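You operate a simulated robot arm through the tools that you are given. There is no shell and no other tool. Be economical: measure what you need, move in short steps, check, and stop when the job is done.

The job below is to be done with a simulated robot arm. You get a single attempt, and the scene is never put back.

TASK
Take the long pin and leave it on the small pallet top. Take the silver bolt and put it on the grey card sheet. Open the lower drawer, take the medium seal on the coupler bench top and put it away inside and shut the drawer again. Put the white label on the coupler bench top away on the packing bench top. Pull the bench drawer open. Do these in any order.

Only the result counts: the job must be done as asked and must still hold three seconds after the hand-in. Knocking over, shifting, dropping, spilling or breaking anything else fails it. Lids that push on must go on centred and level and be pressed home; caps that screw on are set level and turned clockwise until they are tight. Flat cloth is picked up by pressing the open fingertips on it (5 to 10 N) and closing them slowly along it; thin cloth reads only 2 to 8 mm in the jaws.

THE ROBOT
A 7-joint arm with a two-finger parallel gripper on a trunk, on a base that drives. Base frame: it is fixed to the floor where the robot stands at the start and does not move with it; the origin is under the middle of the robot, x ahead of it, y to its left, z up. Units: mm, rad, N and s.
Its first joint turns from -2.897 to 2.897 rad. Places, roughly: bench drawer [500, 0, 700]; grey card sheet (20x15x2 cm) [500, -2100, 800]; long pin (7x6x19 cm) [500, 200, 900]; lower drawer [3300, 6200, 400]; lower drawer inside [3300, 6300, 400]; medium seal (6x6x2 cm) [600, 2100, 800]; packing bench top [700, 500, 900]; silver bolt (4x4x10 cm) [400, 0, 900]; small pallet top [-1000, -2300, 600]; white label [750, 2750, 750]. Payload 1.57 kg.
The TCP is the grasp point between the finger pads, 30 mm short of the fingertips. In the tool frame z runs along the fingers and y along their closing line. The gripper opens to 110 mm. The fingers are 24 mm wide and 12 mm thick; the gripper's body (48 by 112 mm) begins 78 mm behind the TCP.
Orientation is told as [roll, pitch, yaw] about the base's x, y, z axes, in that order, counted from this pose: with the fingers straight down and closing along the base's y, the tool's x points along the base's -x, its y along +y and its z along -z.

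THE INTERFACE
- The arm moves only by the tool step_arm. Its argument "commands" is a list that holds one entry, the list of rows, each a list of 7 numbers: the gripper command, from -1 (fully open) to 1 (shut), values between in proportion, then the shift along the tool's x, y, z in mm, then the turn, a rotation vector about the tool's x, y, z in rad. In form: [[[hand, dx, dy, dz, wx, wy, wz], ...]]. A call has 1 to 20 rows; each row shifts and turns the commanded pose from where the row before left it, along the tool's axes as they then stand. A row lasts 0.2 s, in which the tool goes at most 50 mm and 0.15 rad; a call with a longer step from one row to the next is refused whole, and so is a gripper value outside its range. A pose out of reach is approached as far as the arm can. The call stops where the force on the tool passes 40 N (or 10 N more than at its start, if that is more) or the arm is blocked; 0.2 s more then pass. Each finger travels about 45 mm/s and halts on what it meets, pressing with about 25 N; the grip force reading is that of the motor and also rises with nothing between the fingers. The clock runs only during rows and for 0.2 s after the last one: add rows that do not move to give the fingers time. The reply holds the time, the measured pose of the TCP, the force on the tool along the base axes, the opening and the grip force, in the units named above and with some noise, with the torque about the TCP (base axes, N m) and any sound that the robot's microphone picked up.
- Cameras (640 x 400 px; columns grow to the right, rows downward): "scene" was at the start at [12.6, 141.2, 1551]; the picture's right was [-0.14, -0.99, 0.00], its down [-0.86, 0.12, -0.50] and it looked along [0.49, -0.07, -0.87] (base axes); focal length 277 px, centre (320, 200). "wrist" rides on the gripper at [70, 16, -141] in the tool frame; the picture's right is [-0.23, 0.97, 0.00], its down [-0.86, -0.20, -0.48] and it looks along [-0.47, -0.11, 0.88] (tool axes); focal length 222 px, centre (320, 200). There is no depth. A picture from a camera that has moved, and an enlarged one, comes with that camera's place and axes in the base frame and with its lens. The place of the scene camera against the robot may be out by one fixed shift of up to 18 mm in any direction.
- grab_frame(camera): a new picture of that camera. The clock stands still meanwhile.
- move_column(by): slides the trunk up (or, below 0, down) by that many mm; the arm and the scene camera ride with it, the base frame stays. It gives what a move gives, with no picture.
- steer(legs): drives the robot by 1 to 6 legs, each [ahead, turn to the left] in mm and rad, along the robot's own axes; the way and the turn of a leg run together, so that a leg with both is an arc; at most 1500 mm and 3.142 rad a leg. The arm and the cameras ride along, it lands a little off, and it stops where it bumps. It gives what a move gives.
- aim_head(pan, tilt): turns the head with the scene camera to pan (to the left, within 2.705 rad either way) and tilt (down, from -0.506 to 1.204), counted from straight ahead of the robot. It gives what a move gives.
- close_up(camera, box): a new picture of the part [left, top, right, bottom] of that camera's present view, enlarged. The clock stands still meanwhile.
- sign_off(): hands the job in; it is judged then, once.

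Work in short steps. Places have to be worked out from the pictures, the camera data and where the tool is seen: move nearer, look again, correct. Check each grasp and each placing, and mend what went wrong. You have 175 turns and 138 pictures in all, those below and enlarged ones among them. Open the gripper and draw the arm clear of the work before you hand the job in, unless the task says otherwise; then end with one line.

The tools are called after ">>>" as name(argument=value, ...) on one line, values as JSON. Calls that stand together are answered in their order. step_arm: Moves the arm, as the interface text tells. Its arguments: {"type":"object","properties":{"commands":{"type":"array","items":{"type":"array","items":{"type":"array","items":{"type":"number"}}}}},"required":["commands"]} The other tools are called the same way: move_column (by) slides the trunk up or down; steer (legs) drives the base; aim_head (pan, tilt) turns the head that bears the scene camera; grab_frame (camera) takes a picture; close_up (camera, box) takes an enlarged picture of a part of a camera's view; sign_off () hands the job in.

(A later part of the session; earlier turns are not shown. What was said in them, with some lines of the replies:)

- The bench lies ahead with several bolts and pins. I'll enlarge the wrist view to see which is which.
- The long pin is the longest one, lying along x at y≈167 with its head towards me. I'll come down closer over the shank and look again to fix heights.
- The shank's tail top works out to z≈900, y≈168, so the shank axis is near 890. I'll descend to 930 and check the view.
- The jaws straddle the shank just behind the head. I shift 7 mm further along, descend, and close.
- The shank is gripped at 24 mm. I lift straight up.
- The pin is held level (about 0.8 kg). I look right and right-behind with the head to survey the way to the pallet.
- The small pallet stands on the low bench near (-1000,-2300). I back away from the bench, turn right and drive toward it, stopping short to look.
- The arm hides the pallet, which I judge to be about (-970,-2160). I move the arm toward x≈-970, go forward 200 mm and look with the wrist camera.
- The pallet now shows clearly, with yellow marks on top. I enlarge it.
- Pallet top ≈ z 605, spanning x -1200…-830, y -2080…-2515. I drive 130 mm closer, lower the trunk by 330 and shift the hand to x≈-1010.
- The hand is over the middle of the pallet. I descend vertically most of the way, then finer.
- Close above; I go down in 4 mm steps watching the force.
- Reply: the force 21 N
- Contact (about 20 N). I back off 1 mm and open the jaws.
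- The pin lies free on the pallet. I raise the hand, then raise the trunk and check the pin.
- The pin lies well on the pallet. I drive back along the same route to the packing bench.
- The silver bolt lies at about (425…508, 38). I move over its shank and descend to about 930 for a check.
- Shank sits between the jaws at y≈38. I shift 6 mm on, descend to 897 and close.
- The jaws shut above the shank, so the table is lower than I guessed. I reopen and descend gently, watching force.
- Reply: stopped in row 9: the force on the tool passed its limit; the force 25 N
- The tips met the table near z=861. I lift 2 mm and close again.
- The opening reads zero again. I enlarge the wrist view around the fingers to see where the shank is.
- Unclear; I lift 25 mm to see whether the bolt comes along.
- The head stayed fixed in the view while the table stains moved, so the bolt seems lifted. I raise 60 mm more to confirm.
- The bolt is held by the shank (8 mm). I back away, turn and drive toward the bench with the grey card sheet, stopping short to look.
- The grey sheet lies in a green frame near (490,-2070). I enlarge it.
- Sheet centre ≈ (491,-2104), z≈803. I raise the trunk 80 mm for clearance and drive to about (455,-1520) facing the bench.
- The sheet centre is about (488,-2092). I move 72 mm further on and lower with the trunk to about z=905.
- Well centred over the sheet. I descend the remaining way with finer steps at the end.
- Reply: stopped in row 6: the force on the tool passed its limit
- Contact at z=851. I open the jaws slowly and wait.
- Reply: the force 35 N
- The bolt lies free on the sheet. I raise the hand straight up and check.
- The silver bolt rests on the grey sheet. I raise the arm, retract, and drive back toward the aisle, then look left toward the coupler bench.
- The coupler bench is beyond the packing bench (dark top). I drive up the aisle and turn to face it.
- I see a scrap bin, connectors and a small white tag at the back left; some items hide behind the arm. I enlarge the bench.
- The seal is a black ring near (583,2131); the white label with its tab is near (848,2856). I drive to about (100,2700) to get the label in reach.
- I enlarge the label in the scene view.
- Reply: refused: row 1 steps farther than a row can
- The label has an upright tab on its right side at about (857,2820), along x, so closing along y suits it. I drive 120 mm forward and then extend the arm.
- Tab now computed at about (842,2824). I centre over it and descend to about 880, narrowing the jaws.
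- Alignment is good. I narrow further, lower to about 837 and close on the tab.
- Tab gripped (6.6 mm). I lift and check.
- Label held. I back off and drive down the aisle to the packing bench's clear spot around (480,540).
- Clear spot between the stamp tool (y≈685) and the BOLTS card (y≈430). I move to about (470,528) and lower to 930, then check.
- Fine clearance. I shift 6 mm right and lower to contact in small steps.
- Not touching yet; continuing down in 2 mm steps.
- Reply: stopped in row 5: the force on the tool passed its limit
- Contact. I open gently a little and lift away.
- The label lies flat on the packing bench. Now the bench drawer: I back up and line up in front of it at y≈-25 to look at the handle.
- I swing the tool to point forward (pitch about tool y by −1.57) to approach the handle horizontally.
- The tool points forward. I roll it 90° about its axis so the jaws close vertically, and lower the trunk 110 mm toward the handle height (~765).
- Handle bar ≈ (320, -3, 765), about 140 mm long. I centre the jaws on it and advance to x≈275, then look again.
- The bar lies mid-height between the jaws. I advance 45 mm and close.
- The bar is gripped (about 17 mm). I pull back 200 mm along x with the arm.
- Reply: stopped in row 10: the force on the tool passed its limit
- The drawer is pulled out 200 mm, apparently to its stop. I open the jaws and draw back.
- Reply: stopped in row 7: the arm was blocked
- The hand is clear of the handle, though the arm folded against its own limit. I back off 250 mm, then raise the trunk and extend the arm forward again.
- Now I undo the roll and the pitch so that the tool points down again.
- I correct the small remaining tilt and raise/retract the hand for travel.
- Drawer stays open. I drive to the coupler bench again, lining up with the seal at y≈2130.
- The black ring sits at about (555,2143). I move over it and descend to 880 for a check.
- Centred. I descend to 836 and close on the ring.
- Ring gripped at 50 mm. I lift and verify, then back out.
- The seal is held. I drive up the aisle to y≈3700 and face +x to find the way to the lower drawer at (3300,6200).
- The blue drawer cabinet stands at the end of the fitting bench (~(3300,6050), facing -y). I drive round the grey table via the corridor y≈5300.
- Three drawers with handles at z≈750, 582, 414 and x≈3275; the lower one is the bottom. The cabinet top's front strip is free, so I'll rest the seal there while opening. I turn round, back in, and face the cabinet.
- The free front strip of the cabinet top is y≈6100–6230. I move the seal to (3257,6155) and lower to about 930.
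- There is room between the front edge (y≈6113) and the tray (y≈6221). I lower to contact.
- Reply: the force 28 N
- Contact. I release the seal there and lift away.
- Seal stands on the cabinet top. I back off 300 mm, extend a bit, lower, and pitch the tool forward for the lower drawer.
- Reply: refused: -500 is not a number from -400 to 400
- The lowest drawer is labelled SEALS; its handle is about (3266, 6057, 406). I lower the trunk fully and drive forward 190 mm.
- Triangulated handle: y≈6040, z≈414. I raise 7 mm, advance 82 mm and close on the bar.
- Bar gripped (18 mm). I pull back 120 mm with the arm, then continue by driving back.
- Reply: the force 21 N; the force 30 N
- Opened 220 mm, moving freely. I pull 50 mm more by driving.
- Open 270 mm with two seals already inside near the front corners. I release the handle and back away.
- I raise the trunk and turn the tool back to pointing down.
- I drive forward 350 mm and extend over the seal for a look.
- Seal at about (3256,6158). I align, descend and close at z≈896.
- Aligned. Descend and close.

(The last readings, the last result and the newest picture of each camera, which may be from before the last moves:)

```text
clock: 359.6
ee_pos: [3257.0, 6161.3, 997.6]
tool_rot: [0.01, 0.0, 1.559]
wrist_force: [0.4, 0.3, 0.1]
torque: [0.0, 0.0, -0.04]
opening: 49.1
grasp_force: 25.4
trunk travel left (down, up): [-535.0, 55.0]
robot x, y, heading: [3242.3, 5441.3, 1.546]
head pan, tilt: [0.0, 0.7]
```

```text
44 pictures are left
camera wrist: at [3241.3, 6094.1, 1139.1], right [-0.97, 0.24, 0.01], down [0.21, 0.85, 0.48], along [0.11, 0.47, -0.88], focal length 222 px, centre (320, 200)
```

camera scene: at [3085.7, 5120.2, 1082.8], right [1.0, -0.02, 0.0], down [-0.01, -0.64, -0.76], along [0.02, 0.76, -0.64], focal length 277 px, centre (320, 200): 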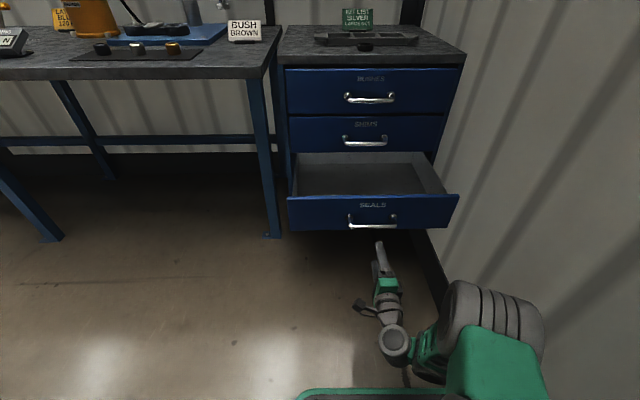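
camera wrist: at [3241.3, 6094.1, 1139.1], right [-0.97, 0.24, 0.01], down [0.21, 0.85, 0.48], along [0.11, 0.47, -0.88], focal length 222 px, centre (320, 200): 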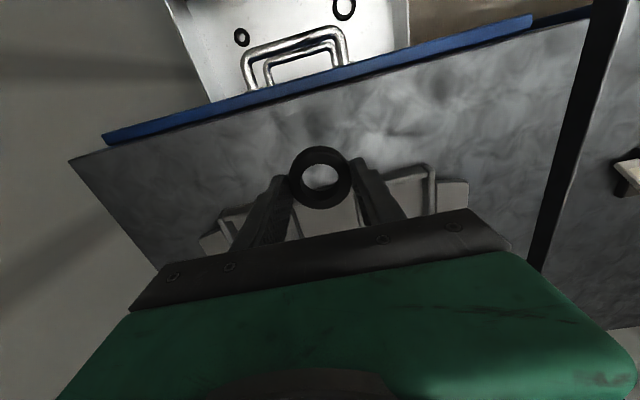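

Seal held again. The drawer already holds seals at about (3134,5950) and (3428,5950); I'll place mine between them at (3280,5920). I pull the hand back over the drawer and lower the trunk.

>>> step_arm(commands=[[[1, 45, -5, 0, 0, 0, 0], [1, 45, -5, 0, 0, 0, 0], [1, 45, -5, 0, 0, 0, 0], [1, 45, -5, 0, 0, 0, 0], [1, 45, -3, 0, 0, 0, 0], [1, 15, 0, 0, 0, 0, 0], [1, 0, 0, 0, 0, 0, 0]]])

>>> move_column(by=-350)

>>> grab_frame(camera="wrist")

>>> grab_frame(camera="scene")

```text
clock: 361.2
ee_pos: [3276.9, 5921.7, 998.4]
tool_rot: [0.01, -0.002, 1.559]
wrist_force: [-0.4, -0.1, 0.6]
torque: [-0.02, -0.01, -0.03]
opening: 48.9
grasp_force: 25.3
trunk travel left (down, up): [-535.0, 55.0]
robot x, y, heading: [3241.9, 5436.7, 1.55]
head pan, tilt: [0.0, 0.7]
```

```text
clock: 364.6
ee_pos: [3277.3, 5921.7, 648.6]
tool_rot: [0.01, -0.002, 1.559]
wrist_force: [0.0, -0.1, -0.8]
torque: [0.01, 0.0, 0.0]
opening: 49.0
grasp_force: 25.2
trunk travel left (down, up): [-185.0, 405.0]
robot x, y, heading: [3240.7, 5443.9, 1.551]
head pan, tilt: [0.0, 0.7]
```

```text
43 pictures are left
camera wrist: at [3261.1, 5853.9, 789.7], right [-0.97, 0.24, 0.01], down [0.22, 0.85, 0.48], along [0.11, 0.47, -0.88], focal length 222 px, centre (320, 200)
```

wrist: 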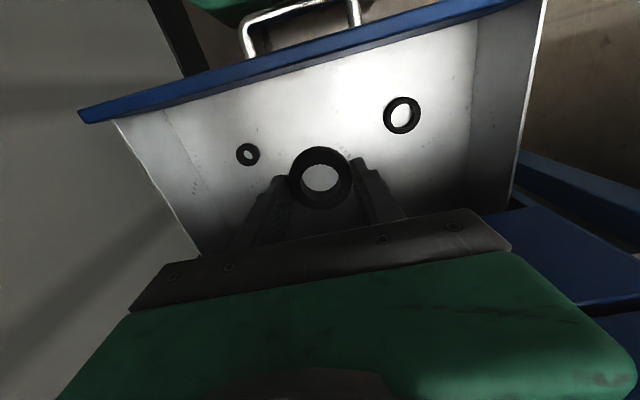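

```text
42 pictures are left
camera scene: at [3093.4, 5467.1, 1262.8], right [1.0, -0.02, 0.0], down [-0.01, -0.64, -0.76], along [0.02, 0.76, -0.64], focal length 277 px, centre (320, 200)
```

scene: 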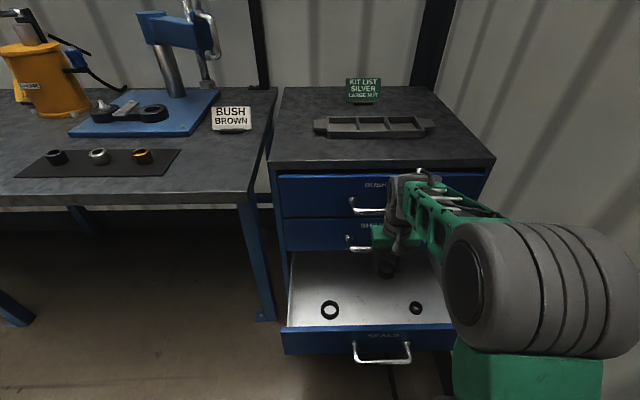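

Clear spot below. I shift 10 mm toward me and lower the trunk another 180 mm.

>>> step_arm(commands=[[[1, 10, 0, 0, 0, 0, 0], [1, 0, 0, 0, 0, 0, 0]]])

>>> move_column(by=-180)

>>> grab_frame(camera="wrist")

>>> grab_frame(camera="scene")

```text
clock: 365.2
ee_pos: [3276.1, 5912.2, 649.0]
tool_rot: [0.01, 0.0, 1.558]
wrist_force: [0.0, 0.4, -0.9]
torque: [-0.01, 0.0, -0.03]
opening: 49.0
grasp_force: 24.4
trunk travel left (down, up): [-185.0, 405.0]
robot x, y, heading: [3242.2, 5442.5, 1.55]
head pan, tilt: [0.0, 0.7]
```

```text
clock: 367.2
ee_pos: [3275.0, 5911.9, 468.3]
tool_rot: [0.011, -0.001, 1.558]
wrist_force: [-0.8, 0.3, -0.3]
torque: [-0.02, 0.01, 0.01]
opening: 48.9
grasp_force: 25.1
trunk travel left (down, up): [-5.0, 585.0]
robot x, y, heading: [3240.4, 5442.6, 1.546]
head pan, tilt: [0.0, 0.7]
```

```text
41 pictures are left
camera wrist: at [3260.7, 5843.5, 609.7], right [-0.97, 0.24, 0.01], down [0.22, 0.85, 0.48], along [0.11, 0.47, -0.88], focal length 222 px, centre (320, 200)
```

wrist: 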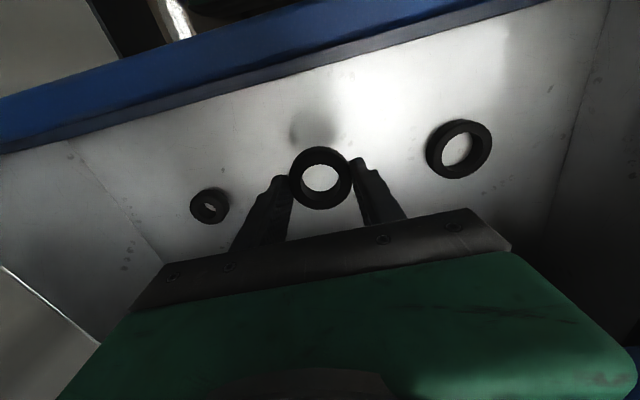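

```text
40 pictures are left
camera scene: at [3093.4, 5467.1, 1082.8], right [1.0, -0.02, 0.0], down [-0.01, -0.64, -0.76], along [0.02, 0.76, -0.64], focal length 277 px, centre (320, 200)
```

scene: 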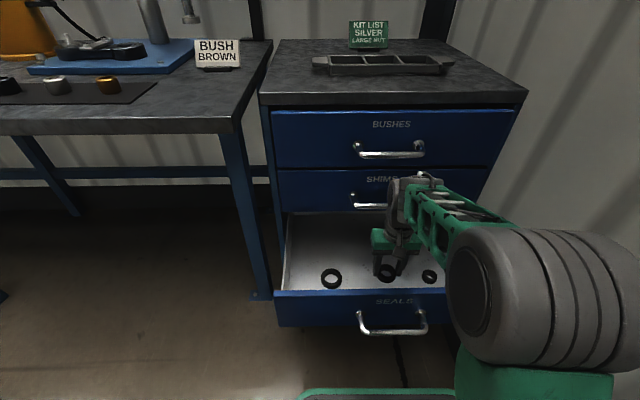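

Good. I lower to contact with the drawer floor.

>>> step_arm(commands=[[[1, 0, 0, 20, 0, 0, 0], [1, 0, 0, 15, 0, 0, 0], [1, 0, 0, 8, 0, 0, 0], [1, 0, 0, 4, 0, 0, 0], [1, 0, 0, 4, 0, 0, 0], [1, 0, 0, 4, 0, 0, 0], [1, 0, 0, 4, 0, 0, 0], [1, 0, 0, 0, 0, 0, 0]]])

```text
clock: 369.0
ee_pos: [3275.1, 5911.0, 409.7]
tool_rot: [0.011, -0.001, 1.559]
wrist_force: [-0.1, -0.3, 0.0]
torque: [0.01, 0.01, 0.0]
opening: 49.0
grasp_force: 25.3
trunk travel left (down, up): [-5.0, 585.0]
robot x, y, heading: [3241.3, 5441.6, 1.55]
head pan, tilt: [0.0, 0.7]
```

>>> step_arm(commands=[[[1, 0, 0, 4, 0, 0, 0], [1, 0, 0, 4, 0, 0, 0], [1, 0, 0, 4, 0, 0, 0], [1, 0, 0, 4, 0, 0, 0], [1, 0, 0, 4, 0, 0, 0], [1, 0, 0, 0, 0, 0, 0]]])

>>> grab_frame(camera="wrist")

```text
clock: 370.1
ee_pos: [3276.1, 5915.9, 396.7]
tool_rot: [0.01, -0.013, 1.56]
wrist_force: [-2.5, 0.8, 11.9]
torque: [-0.2, 0.04, -0.01]
opening: 49.2
grasp_force: 25.0
trunk travel left (down, up): [-5.0, 585.0]
robot x, y, heading: [3242.0, 5444.5, 1.553]
head pan, tilt: [0.0, 0.7]
stopped in row 5: the force on the tool passed its limit (the readings are from after the stop); the commanded pose is now the measured one
```

```text
39 pictures are left
camera wrist: at [3260.4, 5846.1, 537.6], right [-0.97, 0.24, 0.01], down [0.21, 0.85, 0.49], along [0.11, 0.48, -0.87], focal length 222 px, centre (320, 200)
```

wrist: 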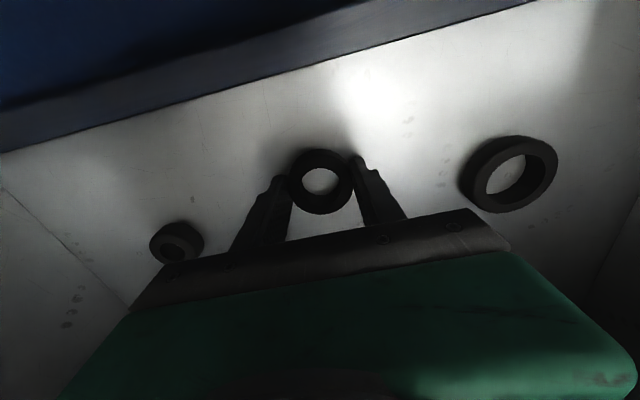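

Contact with the drawer floor. I release, lift straight up, and raise the trunk.

>>> step_arm(commands=[[[0.4, 0, 0, -1, 0, 0, 0], [0.0, 0, 0, 0, 0, 0, 0], [-0.2, 0, 0, 0, 0, 0, 0], [-0.2, 0, 0, 0, 0, 0, 0], [-0.2, 0, 0, -15, 0, 0, 0], [-0.2, 0, 0, -40, 0, 0, 0], [-0.2, 0, 0, -40, 0, 0, 0], [-0.2, 0, 0, 0, 0, 0, 0]]])

>>> move_column(by=300)

>>> grab_frame(camera="wrist")

```text
clock: 371.9
ee_pos: [3276.8, 5914.1, 491.9]
tool_rot: [0.01, -0.007, 1.559]
wrist_force: [-0.5, -0.1, 0.2]
torque: [-0.02, 0.02, 0.03]
opening: 66.3
grasp_force: 0.1
trunk travel left (down, up): [-5.0, 585.0]
robot x, y, heading: [3241.2, 5441.9, 1.549]
head pan, tilt: [0.0, 0.7]
```

```text
clock: 374.9
ee_pos: [3277.5, 5914.9, 790.6]
tool_rot: [0.009, -0.008, 1.558]
wrist_force: [-0.7, -0.2, -0.9]
torque: [0.01, -0.01, 0.02]
opening: 66.2
grasp_force: 0.0
trunk travel left (down, up): [-305.0, 285.0]
robot x, y, heading: [3240.2, 5442.3, 1.548]
head pan, tilt: [0.0, 0.7]
```

```text
38 pictures are left
camera wrist: at [3261.2, 5844.6, 932.1], right [-0.97, 0.24, 0.01], down [0.21, 0.85, 0.48], along [0.11, 0.47, -0.88], focal length 222 px, centre (320, 200)
```

wrist: 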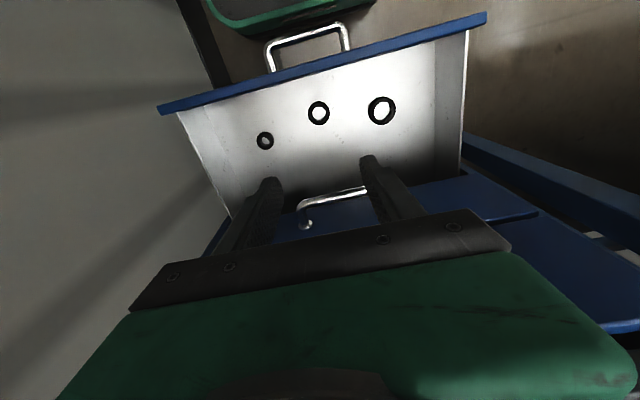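

The seal lies in the drawer between the other two. I back off, close the fingers and pitch the tool forward to push the drawer shut with the fingertips.

>>> steer(legs=[[-350, 0]])

>>> step_arm(commands=[[[1, -40, 0, 0, 0, 0, 0], [1, -40, 0, 0, 0, 0, 0], [1, 0, 0, 0, 0, -0.143, 0], [1, 0, 0, 0, 0, -0.143, 0], [1, 0, 0, 0, 0, -0.143, 0], [1, 0, 0, 0, 0, -0.143, 0], [1, 0, 0, 0, 0, -0.143, 0], [1, 0, 0, 0, 0, -0.143, 0], [1, 0, 0, 0, 0, -0.143, 0], [1, 0, 0, 0, 0, -0.143, 0], [1, 0, 0, 0, 0, -0.143, 0], [1, 0, 0, 0, 0, -0.143, 0], [1, 0, 0, 0, 0, -0.141, 0], [1, 0, 0, 0, 0, 0, 0]]])

>>> move_column(by=-300)

>>> grab_frame(camera="wrist")

>>> grab_frame(camera="scene")

```text
clock: 377.2
ee_pos: [3269.5, 5565.8, 791.5]
tool_rot: [0.009, -0.007, 1.558]
wrist_force: [-0.3, 0.3, -0.1]
torque: [-0.01, -0.01, -0.02]
opening: 66.2
grasp_force: 0.1
trunk travel left (down, up): [-305.0, 285.0]
robot x, y, heading: [3234.7, 5092.8, 1.549]
head pan, tilt: [0.0, 0.7]
```

```text
clock: 380.2
ee_pos: [3270.4, 5646.1, 793.0]
tool_rot: [2.455, -1.559, -0.899]
wrist_force: [0.0, 0.3, -1.3]
torque: [0.01, -0.01, 0.02]
opening: 0.1
grasp_force: 21.4
trunk travel left (down, up): [-305.0, 285.0]
robot x, y, heading: [3235.7, 5095.8, 1.554]
head pan, tilt: [0.0, 0.7]
```

```text
clock: 383.2
ee_pos: [3269.0, 5645.2, 491.7]
tool_rot: [2.314, -1.559, -0.756]
wrist_force: [0.4, 0.6, -0.2]
torque: [-0.02, -0.03, 0.02]
opening: 0.0
grasp_force: 21.4
trunk travel left (down, up): [-5.0, 585.0]
robot x, y, heading: [3234.8, 5094.1, 1.551]
head pan, tilt: [0.0, 0.7]
```

```text
37 pictures are left
camera wrist: at [3251.8, 5506.1, 421.2], right [-0.97, 0.01, 0.24], down [0.2, -0.49, 0.85], along [0.12, 0.87, 0.47], focal length 222 px, centre (320, 200)
```

wrist: 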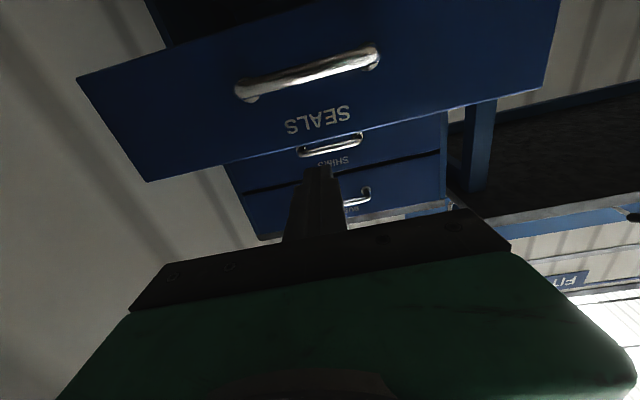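

```text
36 pictures are left
camera scene: at [3086.0, 5118.6, 1082.8], right [1.0, -0.02, 0.0], down [-0.01, -0.64, -0.76], along [0.02, 0.76, -0.64], focal length 277 px, centre (320, 200)
```

scene: 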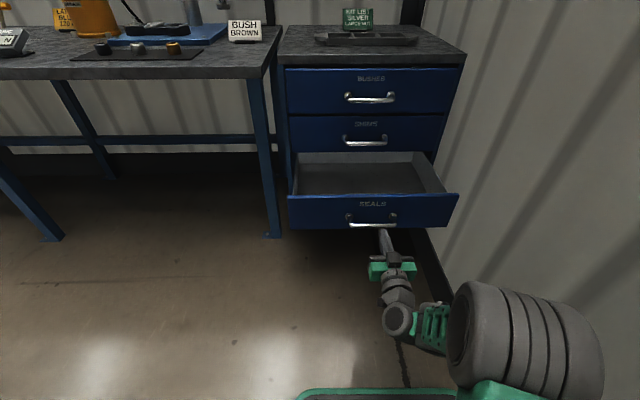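

Panel top z≈488, bar z≈413; I lower the fingertips to z≈452 and drive forward to push.

>>> step_arm(commands=[[[1, 20, 0, 0, 0, 0, 0], [1, 20, 0, 0, 0, 0, 0], [1, 0, 0, 0, 0, 0, 0]]])

>>> steer(legs=[[100, 0]])

>>> grab_frame(camera="wrist")

```text
clock: 384.0
ee_pos: [3269.9, 5646.8, 452.1]
tool_rot: [2.309, -1.558, -0.751]
wrist_force: [-0.6, -0.4, 0.5]
torque: [0.03, 0.03, 0.06]
opening: 0.4
grasp_force: 21.2
trunk travel left (down, up): [-5.0, 585.0]
robot x, y, heading: [3234.5, 5095.7, 1.549]
head pan, tilt: [0.0, 0.7]
```

```text
clock: 385.1
ee_pos: [3274.0, 5745.6, 451.6]
tool_rot: [2.302, -1.558, -0.744]
wrist_force: [0.2, 0.1, -0.4]
torque: [0.04, 0.01, 0.01]
opening: 0.2
grasp_force: 21.1
trunk travel left (down, up): [-5.0, 585.0]
robot x, y, heading: [3238.9, 5193.9, 1.55]
head pan, tilt: [0.0, 0.7]
```

```text
35 pictures are left
camera wrist: at [3255.1, 5607.2, 381.1], right [-0.97, 0.01, 0.24], down [0.2, -0.49, 0.85], along [0.12, 0.87, 0.47], focal length 222 px, centre (320, 200)
```

wrist: 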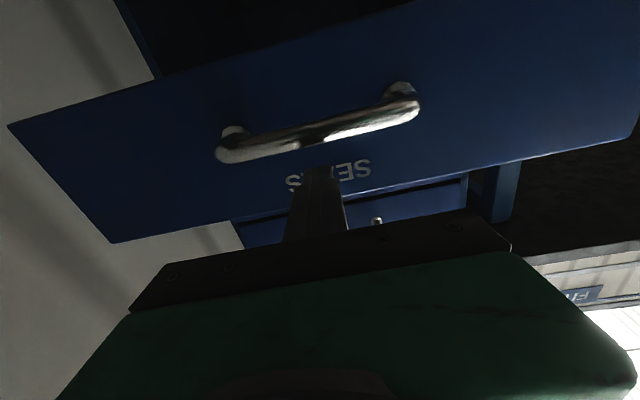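

The tips are aimed at the panel above the bar. I drive forward 220 mm.

>>> steer(legs=[[220, 0]])

>>> grab_frame(camera="scene")

```text
clock: 386.8
ee_pos: [3277.8, 5965.1, 452.4]
tool_rot: [2.311, -1.557, -0.754]
wrist_force: [0.3, 0.0, -0.1]
torque: [0.01, 0.0, -0.03]
opening: 0.0
grasp_force: 21.0
trunk travel left (down, up): [-5.0, 585.0]
robot x, y, heading: [3242.6, 5414.4, 1.552]
head pan, tilt: [0.0, 0.7]
```

```text
34 pictures are left
camera scene: at [3093.0, 5437.7, 1082.8], right [1.0, -0.02, 0.0], down [-0.01, -0.64, -0.76], along [0.02, 0.76, -0.64], focal length 277 px, centre (320, 200)
```

scene: 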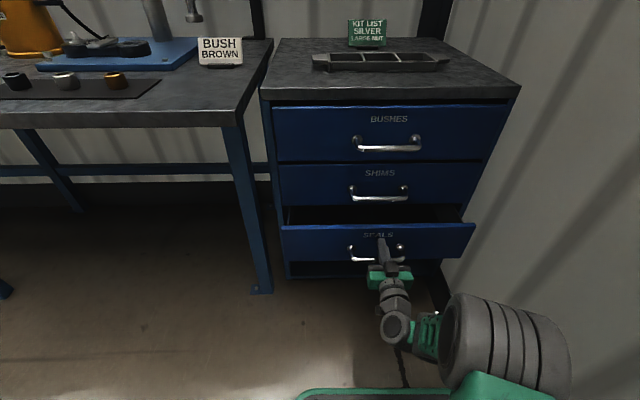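

About 90 mm remain. I finish pushing with the arm, stopping on force.

>>> step_arm(commands=[[[1, 0, 0, 15, 0, 0, 0], [1, 0, 0, 15, 0, 0, 0], [1, 0, 0, 15, 0, 0, 0], [1, 0, 0, 10, 0, 0, 0], [1, 0, 0, 10, 0, 0, 0], [1, 0, 0, 8, 0, 0, 0], [1, 0, 0, 8, 0, 0, 0], [1, 0, 0, 6, 0, 0, 0], [1, 0, 0, 6, 0, 0, 0], [1, 0, 0, 6, 0, 0, 0], [1, 0, 0, 6, 0, 0, 0], [1, 0, 0, 6, 0, 0, 0], [1, 0, 0, 0, 0, 0, 0]]])

>>> grab_frame(camera="scene")

```text
clock: 388.9
ee_pos: [3281.2, 6056.5, 453.1]
tool_rot: [2.29, -1.557, -0.732]
wrist_force: [-1.0, -23.1, 10.8]
torque: [0.09, 0.09, 0.16]
opening: 0.1
grasp_force: 21.8
trunk travel left (down, up): [-5.0, 585.0]
robot x, y, heading: [3238.5, 5413.5, 1.545]
head pan, tilt: [0.0, 0.7]
stopped in row 10: the force on the tool passed its limit (the readings are from after the stop); the commanded pose is now the measured one
```

```text
33 pictures are left
camera scene: at [3092.9, 5435.4, 1083.1], right [1.0, -0.02, 0.0], down [-0.01, -0.64, -0.77], along [0.02, 0.77, -0.64], focal length 277 px, centre (320, 200)
```

scene: 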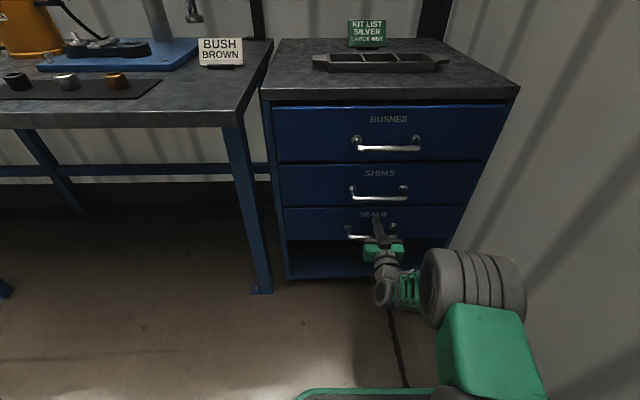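

The drawer hit its stop and looks flush with the others. I back away and verify up close.

>>> steer(legs=[[-350, 0]])

>>> close_up(camera="scene", box=[240, 20, 500, 220])

>>> grab_frame(camera="wrist")

```text
clock: 391.2
ee_pos: [3270.6, 5712.9, 450.4]
tool_rot: [2.106, -1.559, -0.546]
wrist_force: [-0.1, -0.4, -0.6]
torque: [-0.02, 0.04, 0.0]
opening: 0.0
grasp_force: 21.5
trunk travel left (down, up): [-5.0, 585.0]
robot x, y, heading: [3233.5, 5068.9, 1.551]
head pan, tilt: [0.0, 0.7]
```

```text
2.00 times, centred on (370, 120) of scene
camera zoom: at [3085.7, 5092.8, 1082.8], right [1.0, -0.02, 0.0], down [-0.01, -0.64, -0.76], along [0.01, 0.76, -0.64], focal length 554 px, centre (220, 360)
```

zoom: 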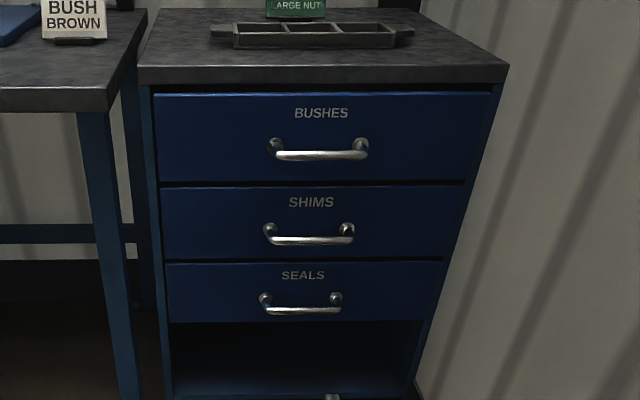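

```text
31 pictures are left
camera wrist: at [3252.4, 5573.5, 379.9], right [-0.97, 0.01, 0.24], down [0.2, -0.49, 0.85], along [0.12, 0.87, 0.47], focal length 222 px, centre (320, 200)
```

wrist: 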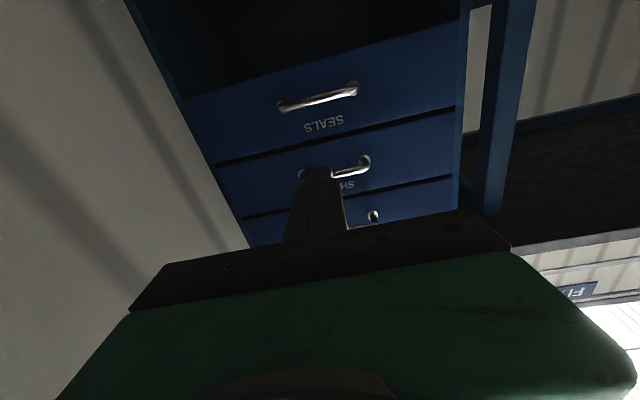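

All drawers are flush. I open the gripper with the arm clear, then hand in.

>>> step_arm(commands=[[[-1, 0, 0, 0, 0, 0, 0], [-1, 0, 0, 0, 0, 0, 0], [-1, 0, 0, 0, 0, 0, 0], [-1, 0, 0, 0, 0, 0, 0], [-1, 0, 0, 0, 0, 0, 0], [-1, 0, 0, 0, 0, 0, 0]]])

>>> sign_off()

```text
clock: 392.6
ee_pos: [3270.7, 5712.7, 451.3]
tool_rot: [2.108, -1.559, -0.547]
wrist_force: [0.6, 0.2, 0.0]
torque: [-0.01, 0.01, 0.01]
opening: 109.8
grasp_force: 0.0
trunk travel left (down, up): [-5.0, 585.0]
robot x, y, heading: [3232.3, 5071.5, 1.554]
head pan, tilt: [0.0, 0.7]
```

```text
The job is handed in.
```

All five parts are done and the job is handed in: the long pin is on the small pallet, the silver bolt is on the grey card sheet, the white label is on the packing bench, the bench drawer is pulled open, and the medium seal is in the lower drawer, which is shut.
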